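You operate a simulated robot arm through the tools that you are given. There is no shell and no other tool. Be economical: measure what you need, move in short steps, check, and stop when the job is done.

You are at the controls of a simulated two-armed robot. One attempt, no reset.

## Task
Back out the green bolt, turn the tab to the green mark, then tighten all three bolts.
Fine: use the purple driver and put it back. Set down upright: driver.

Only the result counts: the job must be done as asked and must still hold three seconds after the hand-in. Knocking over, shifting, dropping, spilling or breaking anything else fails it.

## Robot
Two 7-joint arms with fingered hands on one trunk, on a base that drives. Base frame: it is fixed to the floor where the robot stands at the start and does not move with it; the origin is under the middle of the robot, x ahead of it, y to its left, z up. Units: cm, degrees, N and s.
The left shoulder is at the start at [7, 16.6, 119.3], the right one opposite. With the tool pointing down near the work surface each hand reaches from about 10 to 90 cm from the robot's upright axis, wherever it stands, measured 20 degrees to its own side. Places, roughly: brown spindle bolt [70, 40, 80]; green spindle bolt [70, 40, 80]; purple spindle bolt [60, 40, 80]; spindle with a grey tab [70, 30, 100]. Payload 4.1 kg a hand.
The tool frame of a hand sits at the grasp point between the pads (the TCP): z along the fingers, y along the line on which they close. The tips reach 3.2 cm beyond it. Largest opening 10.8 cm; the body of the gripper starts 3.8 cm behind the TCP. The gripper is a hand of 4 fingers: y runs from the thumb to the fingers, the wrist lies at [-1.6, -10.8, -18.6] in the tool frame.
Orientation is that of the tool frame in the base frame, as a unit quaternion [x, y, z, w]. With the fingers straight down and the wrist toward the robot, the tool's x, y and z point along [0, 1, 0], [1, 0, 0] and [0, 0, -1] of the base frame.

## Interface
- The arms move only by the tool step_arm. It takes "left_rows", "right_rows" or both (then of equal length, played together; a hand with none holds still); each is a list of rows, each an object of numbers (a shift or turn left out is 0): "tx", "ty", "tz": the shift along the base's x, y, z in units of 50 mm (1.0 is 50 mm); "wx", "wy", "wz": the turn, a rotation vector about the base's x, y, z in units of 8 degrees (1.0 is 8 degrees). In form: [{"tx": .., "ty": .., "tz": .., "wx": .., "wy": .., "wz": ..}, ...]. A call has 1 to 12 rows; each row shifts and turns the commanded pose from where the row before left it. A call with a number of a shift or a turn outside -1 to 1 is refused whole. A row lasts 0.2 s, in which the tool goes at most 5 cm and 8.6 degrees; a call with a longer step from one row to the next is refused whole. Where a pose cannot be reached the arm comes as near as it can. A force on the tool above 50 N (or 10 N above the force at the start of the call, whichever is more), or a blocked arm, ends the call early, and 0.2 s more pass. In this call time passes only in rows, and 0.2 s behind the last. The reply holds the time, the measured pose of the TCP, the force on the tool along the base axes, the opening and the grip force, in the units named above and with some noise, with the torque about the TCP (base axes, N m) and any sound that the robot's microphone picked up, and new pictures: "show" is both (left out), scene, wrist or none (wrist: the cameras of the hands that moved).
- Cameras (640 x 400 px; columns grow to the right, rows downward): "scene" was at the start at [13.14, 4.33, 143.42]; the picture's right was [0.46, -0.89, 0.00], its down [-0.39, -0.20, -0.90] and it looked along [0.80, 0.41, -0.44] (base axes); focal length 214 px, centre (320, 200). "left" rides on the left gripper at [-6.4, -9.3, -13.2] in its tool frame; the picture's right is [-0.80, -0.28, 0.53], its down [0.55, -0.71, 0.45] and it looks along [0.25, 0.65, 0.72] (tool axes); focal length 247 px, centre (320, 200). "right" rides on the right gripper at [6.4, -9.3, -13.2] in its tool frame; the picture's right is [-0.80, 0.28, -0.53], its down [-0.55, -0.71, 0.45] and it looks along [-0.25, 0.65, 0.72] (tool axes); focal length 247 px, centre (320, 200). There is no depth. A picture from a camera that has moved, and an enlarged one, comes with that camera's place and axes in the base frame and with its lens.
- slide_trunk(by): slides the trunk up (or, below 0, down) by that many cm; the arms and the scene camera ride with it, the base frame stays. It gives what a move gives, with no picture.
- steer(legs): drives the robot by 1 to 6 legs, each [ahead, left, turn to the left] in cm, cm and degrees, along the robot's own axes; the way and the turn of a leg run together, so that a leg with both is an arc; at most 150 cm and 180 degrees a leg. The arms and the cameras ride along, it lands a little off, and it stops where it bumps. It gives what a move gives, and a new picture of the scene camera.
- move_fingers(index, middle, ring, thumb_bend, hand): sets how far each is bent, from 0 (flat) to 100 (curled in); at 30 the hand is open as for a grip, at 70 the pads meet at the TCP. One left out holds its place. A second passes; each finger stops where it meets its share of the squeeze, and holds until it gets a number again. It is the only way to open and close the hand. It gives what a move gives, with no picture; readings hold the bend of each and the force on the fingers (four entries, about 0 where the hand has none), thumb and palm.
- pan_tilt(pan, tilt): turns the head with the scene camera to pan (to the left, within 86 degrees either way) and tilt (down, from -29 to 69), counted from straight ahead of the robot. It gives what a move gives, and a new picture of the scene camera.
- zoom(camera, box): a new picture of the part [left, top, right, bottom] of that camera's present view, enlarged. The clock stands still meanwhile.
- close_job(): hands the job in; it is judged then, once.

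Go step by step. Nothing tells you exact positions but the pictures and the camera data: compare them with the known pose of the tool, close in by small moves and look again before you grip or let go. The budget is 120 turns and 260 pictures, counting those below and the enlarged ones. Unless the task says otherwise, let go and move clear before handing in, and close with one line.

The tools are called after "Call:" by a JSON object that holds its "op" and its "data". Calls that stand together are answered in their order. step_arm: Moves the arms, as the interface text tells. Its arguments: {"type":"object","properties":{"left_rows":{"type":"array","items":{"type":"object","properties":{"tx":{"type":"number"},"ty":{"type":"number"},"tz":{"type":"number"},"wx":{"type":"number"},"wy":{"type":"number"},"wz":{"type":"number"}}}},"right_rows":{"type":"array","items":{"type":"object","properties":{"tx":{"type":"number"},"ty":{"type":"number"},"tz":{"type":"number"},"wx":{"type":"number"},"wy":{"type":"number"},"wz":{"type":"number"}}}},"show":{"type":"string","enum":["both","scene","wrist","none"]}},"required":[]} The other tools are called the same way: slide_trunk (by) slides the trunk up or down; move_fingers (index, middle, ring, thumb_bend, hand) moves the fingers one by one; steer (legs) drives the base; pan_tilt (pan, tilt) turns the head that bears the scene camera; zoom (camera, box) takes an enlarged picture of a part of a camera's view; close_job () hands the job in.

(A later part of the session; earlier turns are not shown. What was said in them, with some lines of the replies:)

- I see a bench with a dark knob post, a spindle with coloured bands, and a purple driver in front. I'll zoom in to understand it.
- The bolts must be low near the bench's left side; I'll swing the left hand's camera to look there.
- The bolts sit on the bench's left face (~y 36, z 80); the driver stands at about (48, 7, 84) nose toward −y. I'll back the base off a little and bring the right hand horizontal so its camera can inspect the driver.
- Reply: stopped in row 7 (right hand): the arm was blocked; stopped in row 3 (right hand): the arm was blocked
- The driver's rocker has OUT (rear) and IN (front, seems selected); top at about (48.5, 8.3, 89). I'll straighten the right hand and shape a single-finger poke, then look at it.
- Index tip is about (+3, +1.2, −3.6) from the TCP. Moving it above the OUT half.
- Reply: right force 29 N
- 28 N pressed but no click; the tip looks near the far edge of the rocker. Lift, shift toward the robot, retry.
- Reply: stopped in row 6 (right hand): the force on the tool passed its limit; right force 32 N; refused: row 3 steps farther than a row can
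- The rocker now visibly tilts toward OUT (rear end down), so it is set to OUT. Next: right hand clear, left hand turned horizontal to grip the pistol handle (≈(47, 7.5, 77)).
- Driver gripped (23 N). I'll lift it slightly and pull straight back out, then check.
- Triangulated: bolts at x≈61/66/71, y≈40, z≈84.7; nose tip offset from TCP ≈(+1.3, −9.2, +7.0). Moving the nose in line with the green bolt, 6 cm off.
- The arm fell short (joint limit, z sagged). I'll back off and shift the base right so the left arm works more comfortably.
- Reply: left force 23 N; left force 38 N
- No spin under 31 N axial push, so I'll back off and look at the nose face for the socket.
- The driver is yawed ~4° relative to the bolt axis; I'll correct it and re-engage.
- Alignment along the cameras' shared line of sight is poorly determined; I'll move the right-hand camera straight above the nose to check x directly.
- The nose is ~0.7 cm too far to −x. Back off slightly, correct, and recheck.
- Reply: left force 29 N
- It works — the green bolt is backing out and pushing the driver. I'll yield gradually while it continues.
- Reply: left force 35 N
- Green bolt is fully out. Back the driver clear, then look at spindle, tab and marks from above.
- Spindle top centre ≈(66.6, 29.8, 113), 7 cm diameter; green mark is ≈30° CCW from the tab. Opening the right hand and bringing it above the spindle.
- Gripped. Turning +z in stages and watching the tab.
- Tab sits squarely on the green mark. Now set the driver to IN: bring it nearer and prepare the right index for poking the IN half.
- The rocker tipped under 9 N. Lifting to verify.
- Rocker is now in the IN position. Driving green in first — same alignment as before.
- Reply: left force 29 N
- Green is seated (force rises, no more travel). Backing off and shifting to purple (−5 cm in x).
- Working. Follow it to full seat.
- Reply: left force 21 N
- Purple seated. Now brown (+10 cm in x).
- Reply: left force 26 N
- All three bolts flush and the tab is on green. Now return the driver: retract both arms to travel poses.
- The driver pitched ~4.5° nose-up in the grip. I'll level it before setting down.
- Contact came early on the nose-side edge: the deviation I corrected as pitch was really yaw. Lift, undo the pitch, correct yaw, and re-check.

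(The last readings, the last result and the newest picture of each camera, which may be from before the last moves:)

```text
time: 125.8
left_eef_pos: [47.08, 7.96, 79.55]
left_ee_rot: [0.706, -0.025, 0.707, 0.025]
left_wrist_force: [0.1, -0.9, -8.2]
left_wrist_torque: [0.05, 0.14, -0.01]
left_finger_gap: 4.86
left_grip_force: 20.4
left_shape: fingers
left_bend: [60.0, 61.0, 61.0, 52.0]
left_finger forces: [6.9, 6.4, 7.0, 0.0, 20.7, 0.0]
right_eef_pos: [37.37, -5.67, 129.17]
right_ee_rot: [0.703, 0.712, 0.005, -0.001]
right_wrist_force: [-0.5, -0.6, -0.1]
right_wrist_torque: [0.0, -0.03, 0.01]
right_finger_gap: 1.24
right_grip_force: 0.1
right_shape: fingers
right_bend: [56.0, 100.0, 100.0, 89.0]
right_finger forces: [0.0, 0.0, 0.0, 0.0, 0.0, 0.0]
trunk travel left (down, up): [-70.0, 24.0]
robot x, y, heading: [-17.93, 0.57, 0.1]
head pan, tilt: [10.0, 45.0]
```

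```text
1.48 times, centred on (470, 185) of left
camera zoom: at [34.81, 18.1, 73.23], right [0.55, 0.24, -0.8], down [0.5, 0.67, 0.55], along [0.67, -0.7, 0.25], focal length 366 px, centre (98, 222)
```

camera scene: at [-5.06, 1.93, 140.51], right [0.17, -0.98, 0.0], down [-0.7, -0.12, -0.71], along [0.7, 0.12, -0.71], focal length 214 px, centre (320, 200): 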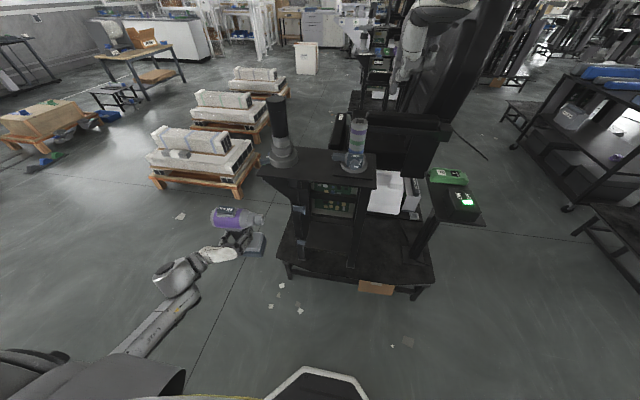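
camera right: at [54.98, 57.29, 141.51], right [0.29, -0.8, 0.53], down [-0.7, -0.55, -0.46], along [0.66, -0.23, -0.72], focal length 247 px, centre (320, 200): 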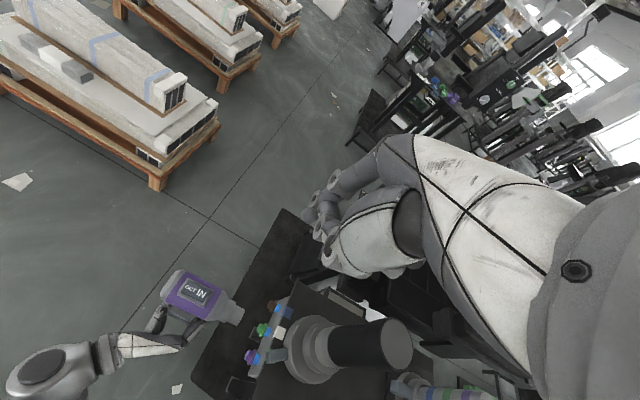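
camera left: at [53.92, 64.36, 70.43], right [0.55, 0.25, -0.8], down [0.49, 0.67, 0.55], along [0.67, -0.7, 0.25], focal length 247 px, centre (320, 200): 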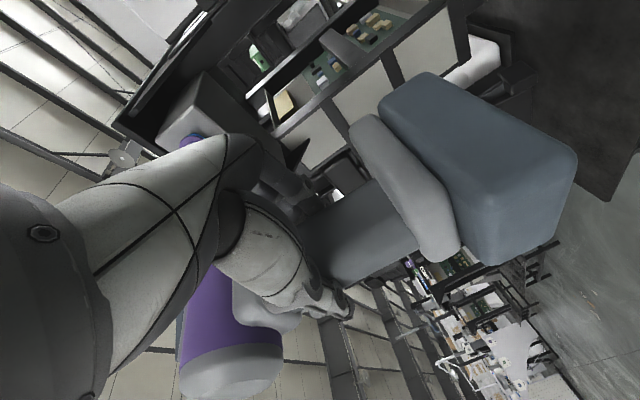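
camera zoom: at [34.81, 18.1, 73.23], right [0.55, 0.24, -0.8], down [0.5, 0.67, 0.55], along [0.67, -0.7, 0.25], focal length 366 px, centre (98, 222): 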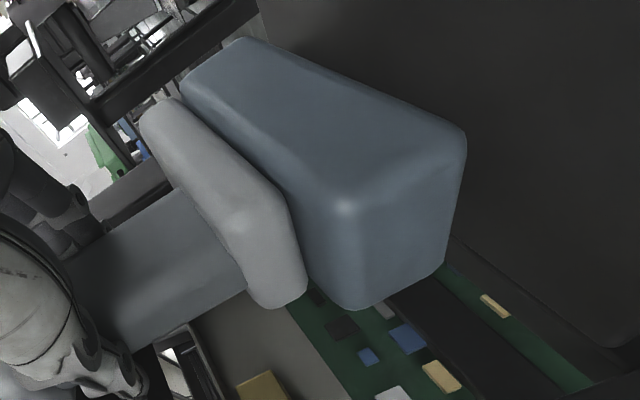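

Call:
{"op": "zoom", "data": {"camera": "right", "box": [155, 200, 260, 270]}}

Call:
{"op": "zoom", "data": {"camera": "scene", "box": [320, 185, 375, 220]}}

```text
5.71 times, centred on (208, 235) of right
camera zoom: at [28.11, 0.64, 142.31], right [0.29, -0.8, 0.53], down [-0.7, -0.55, -0.46], along [0.66, -0.24, -0.72], focal length 1411 px, centre (963, 0)
```

zoom: 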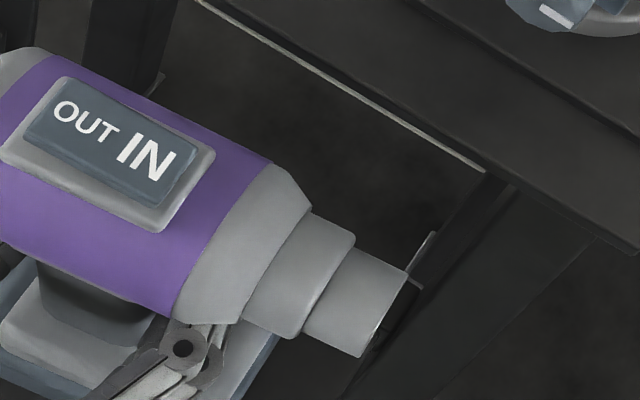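

```text
11.43 times, centred on (348, 202) of scene
camera zoom: at [-5.08, 1.81, 140.51], right [0.17, -0.98, 0.0], down [-0.7, -0.12, -0.71], along [0.7, 0.12, -0.71], focal length 2451 px, centre (6, 171)
```

zoom: 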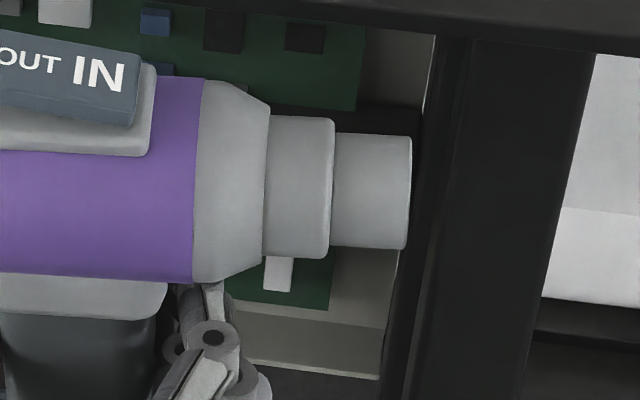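

Call:
{"op": "step_arm", "data": {"left_rows": [{"wz": -0.48, "wx": 0.1}, {}], "show": "none"}}

Call:
{"op": "zoom", "data": {"camera": "right", "box": [155, 200, 260, 270]}}

Call:
{"op": "zoom", "data": {"camera": "scene", "box": [290, 170, 370, 240]}}

```text
time: 126.4
left_eef_pos: [47.14, 8.04, 79.64]
left_ee_rot: [0.705, -0.054, 0.706, 0.044]
left_wrist_force: [-0.2, 0.0, -8.9]
left_wrist_torque: [0.03, 0.14, 0.01]
left_finger_gap: 4.86
left_grip_force: 20.5
left_shape: fingers
left_bend: [60.0, 61.0, 61.0, 52.0]
left_finger forces: [6.9, 6.5, 7.1, 0.0, 20.7, 0.0]
right_eef_pos: [37.46, -5.8, 129.25]
right_ee_rot: [0.703, 0.711, 0.004, -0.001]
right_wrist_force: [0.0, -0.4, -0.1]
right_wrist_torque: [0.03, 0.0, 0.01]
right_finger_gap: 1.24
right_grip_force: 0.1
right_shape: fingers
right_bend: [56.0, 100.0, 100.0, 89.0]
right_finger forces: [0.1, 0.1, 0.1, 0.1, 0.1, 0.0]
trunk travel left (down, up): [-70.0, 24.0]
robot x, y, heading: [-18.25, 0.0, 0.0]
head pan, tilt: [10.0, 45.0]
```

```text
5.71 times, centred on (208, 235) of right
camera zoom: at [28.12, 0.63, 142.31], right [0.29, -0.8, 0.53], down [-0.7, -0.55, -0.46], along [0.66, -0.24, -0.72], focal length 1411 px, centre (963, 0)
```

zoom: 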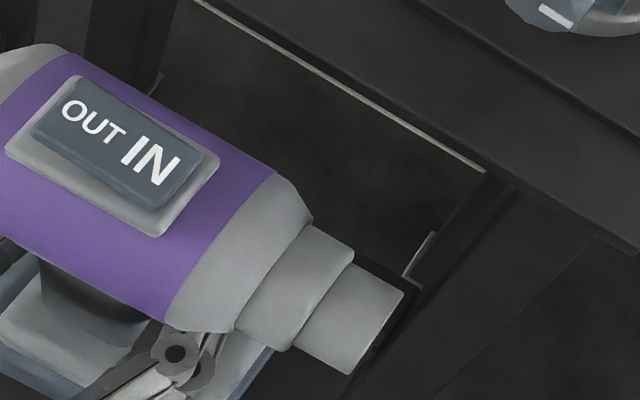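

```text
5.71 times, centred on (330, 205) of scene
camera zoom: at [-5.07, 1.8, 140.51], right [0.17, -0.98, 0.0], down [-0.7, -0.12, -0.71], along [0.7, 0.12, -0.71], focal length 1226 px, centre (263, 171)
```

zoom: 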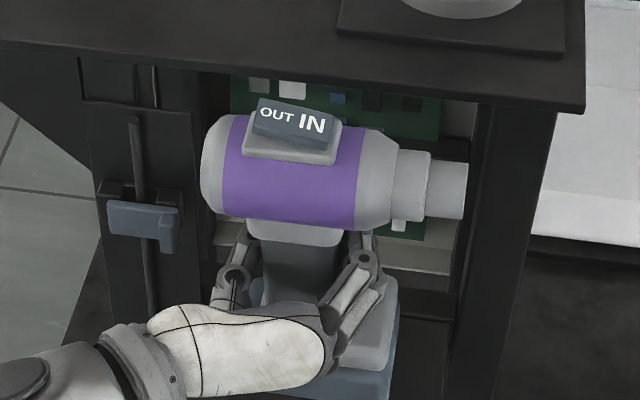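

Attitude is now right. Shift −0.9 cm in y, +0.3 in x and lower gently.

Call:
{"op": "step_arm", "data": {"left_rows": [{"ty": -0.18, "tx": 0.06}, {"tz": -0.2}, {"tz": -0.1}, {"tz": -0.06}, {}], "show": "none"}}

Call:
{"op": "zoom", "data": {"camera": "scene", "box": [290, 170, 370, 240]}}

Call:
{"op": "zoom", "data": {"camera": "left", "box": [300, 50, 640, 320]}}

```text
time: 127.6
left_eef_pos: [47.33, 7.37, 77.89]
left_ee_rot: [0.705, -0.052, 0.706, 0.044]
left_wrist_force: [-0.4, -0.5, -5.8]
left_wrist_torque: [0.05, 0.07, -0.02]
left_finger_gap: 4.86
left_grip_force: 20.0
left_shape: fingers
left_bend: [60.0, 61.0, 61.0, 52.0]
left_finger forces: [6.8, 6.6, 7.2, 0.0, 20.3, 0.0]
right_eef_pos: [37.53, -5.6, 129.08]
right_ee_rot: [0.703, 0.712, 0.004, -0.001]
right_wrist_force: [0.3, -0.7, 0.6]
right_wrist_torque: [0.01, -0.01, -0.01]
right_finger_gap: 1.25
right_grip_force: 0.0
right_shape: fingers
right_bend: [56.0, 100.0, 100.0, 89.0]
right_finger forces: [0.0, 0.0, 0.1, 0.0, 0.0, 0.0]
trunk travel left (down, up): [-70.0, 24.0]
robot x, y, heading: [-18.48, 0.3, 0.2]
head pan, tilt: [10.0, 45.0]
```

```text
5.71 times, centred on (330, 205) of scene
camera zoom: at [-5.06, 1.86, 140.51], right [0.17, -0.98, 0.0], down [-0.7, -0.12, -0.71], along [0.7, 0.12, -0.71], focal length 1226 px, centre (263, 171)
```

zoom: 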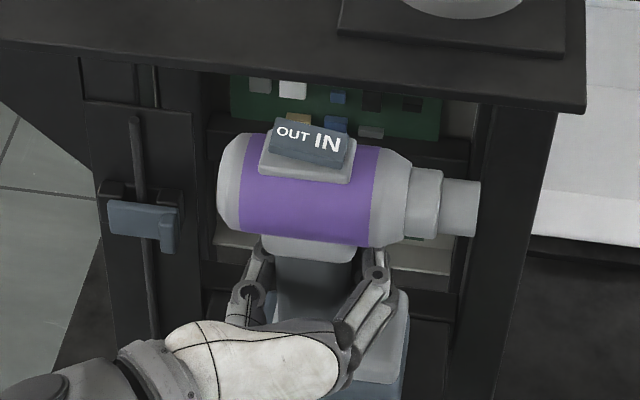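

```text
1.48 times, centred on (470, 185) of left
camera zoom: at [35.83, 18.14, 71.62], right [0.57, 0.22, -0.79], down [0.54, 0.63, 0.56], along [0.62, -0.74, 0.24], focal length 366 px, centre (98, 222)
```

zoom: 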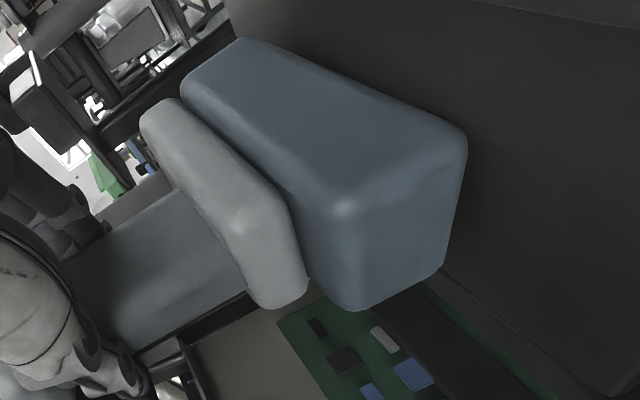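

Contact begins and image position matches the original within a few mm. A touch lower, then release.

Call:
{"op": "step_arm", "data": {"left_rows": [{"tz": -0.02}, {"tz": -0.02}, {}], "show": "none"}}

Call:
{"op": "zoom", "data": {"camera": "scene", "box": [290, 170, 370, 240]}}

```text
time: 128.4
left_eef_pos: [47.46, 7.18, 77.77]
left_ee_rot: [0.704, -0.054, 0.707, 0.043]
left_wrist_force: [2.0, -2.5, 1.9]
left_wrist_torque: [0.32, -0.03, -0.09]
left_finger_gap: 4.86
left_grip_force: 20.2
left_shape: fingers
left_bend: [60.0, 61.0, 61.0, 52.0]
left_finger forces: [6.6, 6.8, 7.3, 0.0, 19.0, 0.0]
right_eef_pos: [37.45, -5.71, 129.25]
right_ee_rot: [0.703, 0.711, 0.005, -0.002]
right_wrist_force: [-0.4, -0.5, -1.2]
right_wrist_torque: [0.03, 0.0, 0.0]
right_finger_gap: 1.25
right_grip_force: 0.1
right_shape: fingers
right_bend: [56.0, 100.0, 100.0, 89.0]
right_finger forces: [0.0, 0.1, 0.1, 0.0, 0.0, 0.0]
trunk travel left (down, up): [-70.0, 24.0]
robot x, y, heading: [-17.74, 0.58, -0.2]
head pan, tilt: [10.0, 45.0]
```

```text
5.71 times, centred on (330, 205) of scene
camera zoom: at [-5.14, 1.81, 140.53], right [0.17, -0.98, 0.0], down [-0.7, -0.12, -0.71], along [0.7, 0.12, -0.71], focal length 1226 px, centre (263, 171)
```

zoom: 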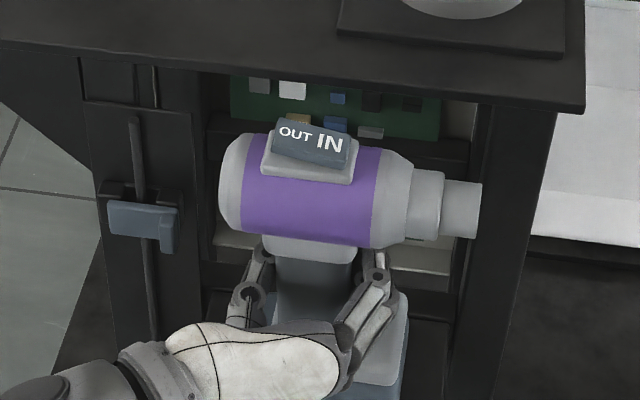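

Call:
{"op": "move_fingers", "data": {"hand": "left", "index": 30, "middle": 30, "ring": 30, "thumb_bend": 30}}

Call:
{"op": "zoom", "data": {"camera": "scene", "box": [290, 170, 370, 240]}}

Call:
{"op": "zoom", "data": {"camera": "left", "box": [170, 50, 640, 400]}}

```text
time: 129.4
left_eef_pos: [47.46, 7.25, 77.81]
left_ee_rot: [0.704, -0.053, 0.707, 0.043]
left_wrist_force: [-0.8, 0.0, 0.8]
left_wrist_torque: [0.01, 0.0, -0.01]
left_finger_gap: 10.81
left_grip_force: 0.0
left_shape: fingers
left_bend: [30.0, 30.0, 30.0, 30.0]
left_finger forces: [0.0, 0.1, 0.0, 0.0, 0.0, 0.1]
right_eef_pos: [37.32, -5.63, 129.17]
right_ee_rot: [0.703, 0.711, 0.004, 0.0]
right_wrist_force: [0.3, -0.1, -0.4]
right_wrist_torque: [0.0, -0.02, 0.04]
right_finger_gap: 1.24
right_grip_force: 0.0
right_shape: fingers
right_bend: [56.0, 100.0, 100.0, 89.0]
right_finger forces: [0.0, 0.0, 0.1, 0.0, 0.1, 0.0]
trunk travel left (down, up): [-70.0, 24.0]
robot x, y, heading: [-18.2, 0.45, 0.0]
head pan, tilt: [10.0, 45.0]
```

```text
5.71 times, centred on (330, 205) of scene
camera zoom: at [-5.16, 1.84, 140.52], right [0.17, -0.98, 0.0], down [-0.7, -0.12, -0.71], along [0.7, 0.12, -0.71], focal length 1226 px, centre (263, 171)
```

zoom: 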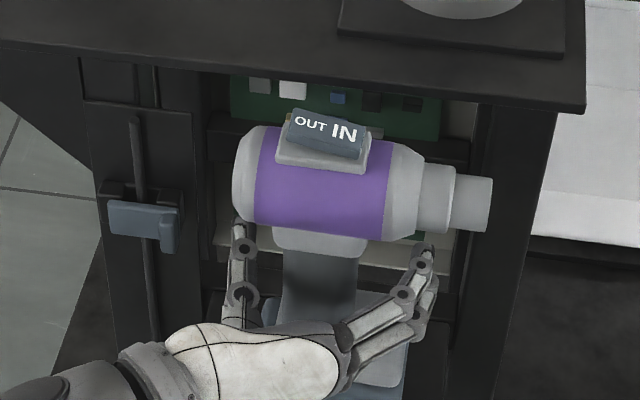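

```text
1.14 times, centred on (405, 225) of left
camera zoom: at [35.76, 18.12, 71.45], right [0.57, 0.22, -0.79], down [0.54, 0.63, 0.56], along [0.62, -0.74, 0.24], focal length 282 px, centre (223, 171)
```

zoom: 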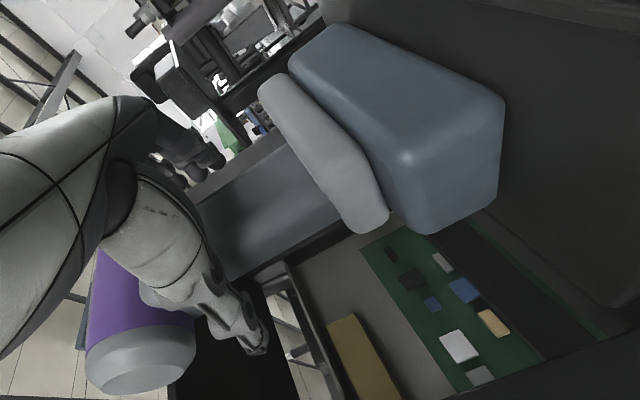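

Call:
{"op": "step_arm", "data": {"left_rows": [{"tx": -0.3, "ty": 0.03}, {"tx": -0.5, "ty": 0.05}, {"tx": -0.8, "ty": 0.08}, {"tx": -0.8, "ty": 0.08}, {"tx": -0.6, "ty": 0.08}], "show": "none"}}

Call:
{"op": "zoom", "data": {"camera": "scene", "box": [260, 150, 400, 260]}}

Call:
{"op": "zoom", "data": {"camera": "left", "box": [200, 100, 640, 400]}}

Call:
{"op": "zoom", "data": {"camera": "right", "box": [80, 180, 280, 340]}}

```text
time: 130.6
left_eef_pos: [32.16, 8.71, 77.83]
left_ee_rot: [0.705, -0.053, 0.706, 0.043]
left_wrist_force: [-0.1, 0.1, -1.0]
left_wrist_torque: [-0.02, -0.01, -0.02]
left_finger_gap: 10.82
left_grip_force: 0.1
left_shape: fingers
left_bend: [30.0, 30.0, 30.0, 30.0]
left_finger forces: [0.0, 0.1, 0.0, 0.0, 0.0, 0.0]
right_eef_pos: [37.31, -5.59, 129.29]
right_ee_rot: [0.703, 0.711, 0.005, 0.0]
right_wrist_force: [0.6, 0.5, 0.2]
right_wrist_torque: [-0.01, 0.03, -0.01]
right_finger_gap: 1.24
right_grip_force: 0.0
right_shape: fingers
right_bend: [56.0, 100.0, 100.0, 89.0]
right_finger forces: [0.0, 0.0, 0.1, 0.0, 0.0, 0.0]
trunk travel left (down, up): [-70.0, 24.0]
robot x, y, heading: [-18.16, 0.14, -0.1]
head pan, tilt: [10.0, 45.0]
```

```text
3.64 times, centred on (330, 205) of scene
camera zoom: at [-5.24, 1.85, 140.53], right [0.17, -0.98, 0.0], down [-0.7, -0.12, -0.71], along [0.7, 0.12, -0.71], focal length 780 px, centre (284, 182)
```

zoom: 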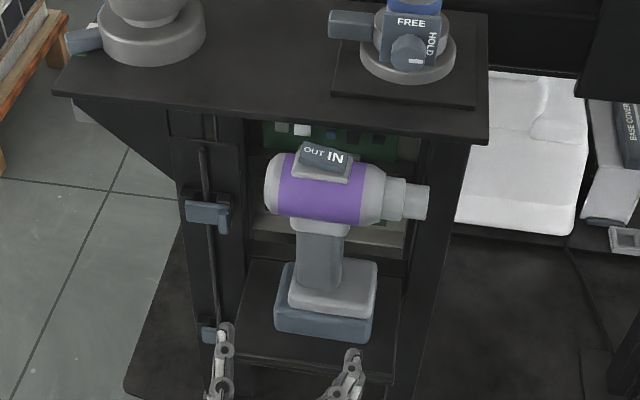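

```text
1.33 times, centred on (420, 250) of left
camera zoom: at [20.69, 19.69, 71.53], right [0.57, 0.22, -0.79], down [0.54, 0.63, 0.56], along [0.62, -0.74, 0.24], focal length 329 px, centre (187, 133)
```

zoom: 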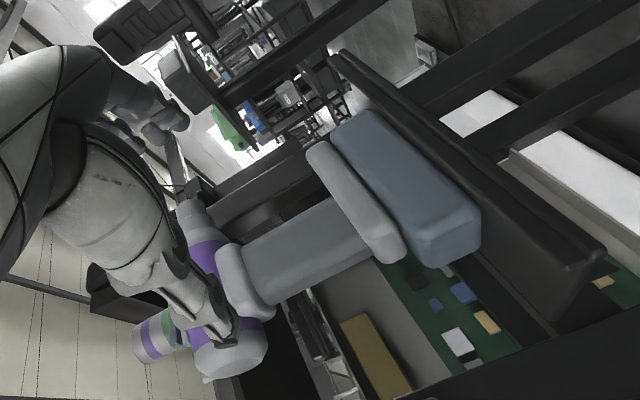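

```text
2.50 times, centred on (180, 260) of right
camera zoom: at [27.94, 0.67, 142.38], right [0.29, -0.8, 0.53], down [-0.7, -0.55, -0.46], along [0.66, -0.24, -0.72], focal length 617 px, centre (670, 50)
```

zoom: 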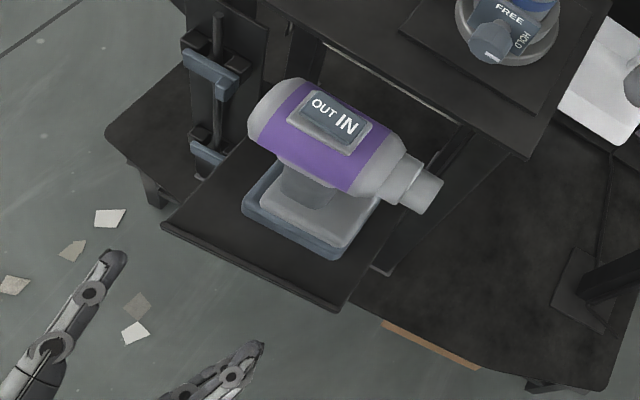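

Driver stands upright on its shelf, about 1 cm from where it started. Pulling the left hand fully clear and taking one last look at the tab.

Call:
{"op": "step_arm", "data": {"left_rows": [{"tx": -0.6, "ty": 0.2}, {"tx": -0.2, "ty": 0.8}, {"ty": 0.9}, {"ty": 0.9}, {}], "show": "none"}}

Call:
{"op": "zoom", "data": {"camera": "scene", "box": [240, 130, 400, 250]}}

```text
time: 131.8
left_eef_pos: [28.45, 22.94, 77.76]
left_ee_rot: [0.705, -0.053, 0.706, 0.043]
left_wrist_force: [0.0, -0.1, 0.2]
left_wrist_torque: [-0.03, -0.02, 0.02]
left_finger_gap: 10.86
left_grip_force: 0.0
left_shape: fingers
left_bend: [30.0, 30.0, 30.0, 30.0]
left_finger forces: [0.0, 0.0, 0.0, 0.0, 0.0, 0.0]
right_eef_pos: [37.47, -5.82, 129.14]
right_ee_rot: [0.703, 0.711, 0.004, 0.0]
right_wrist_force: [0.2, -0.6, 0.2]
right_wrist_torque: [0.0, 0.01, 0.01]
right_finger_gap: 1.23
right_grip_force: 0.0
right_shape: fingers
right_bend: [56.0, 100.0, 100.0, 89.0]
right_finger forces: [0.0, 0.0, 0.0, 0.0, 0.1, 0.0]
trunk travel left (down, up): [-70.0, 24.0]
robot x, y, heading: [-18.14, 0.53, -0.1]
head pan, tilt: [10.0, 45.0]
```

```text
3.33 times, centred on (320, 190) of scene
camera zoom: at [-5.13, 1.79, 140.52], right [0.17, -0.98, 0.0], down [-0.7, -0.12, -0.71], along [0.7, 0.12, -0.71], focal length 715 px, centre (320, 233)
```

zoom: 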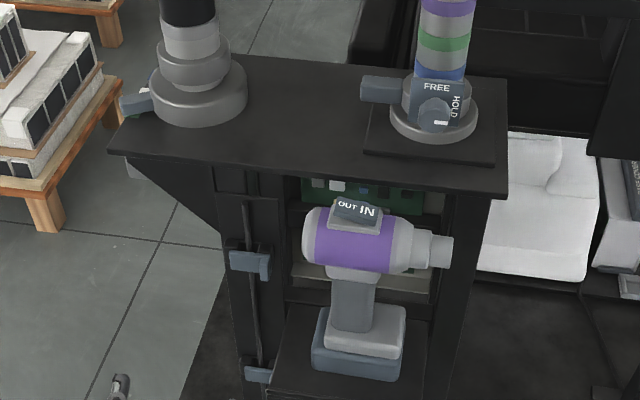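

The driver is upright on its shelf, the tab is on green, all three bolts are flush, and both hands are clear, so I'm handing in.

Call:
{"op": "close_job", "data": {}}

```text
The job is handed in.
```

I backed out the green bolt, turned the tab to the green mark and tightened all three bolts. The purple driver is back upright on its shelf, about 1 cm from where it started, and both hands are clear.
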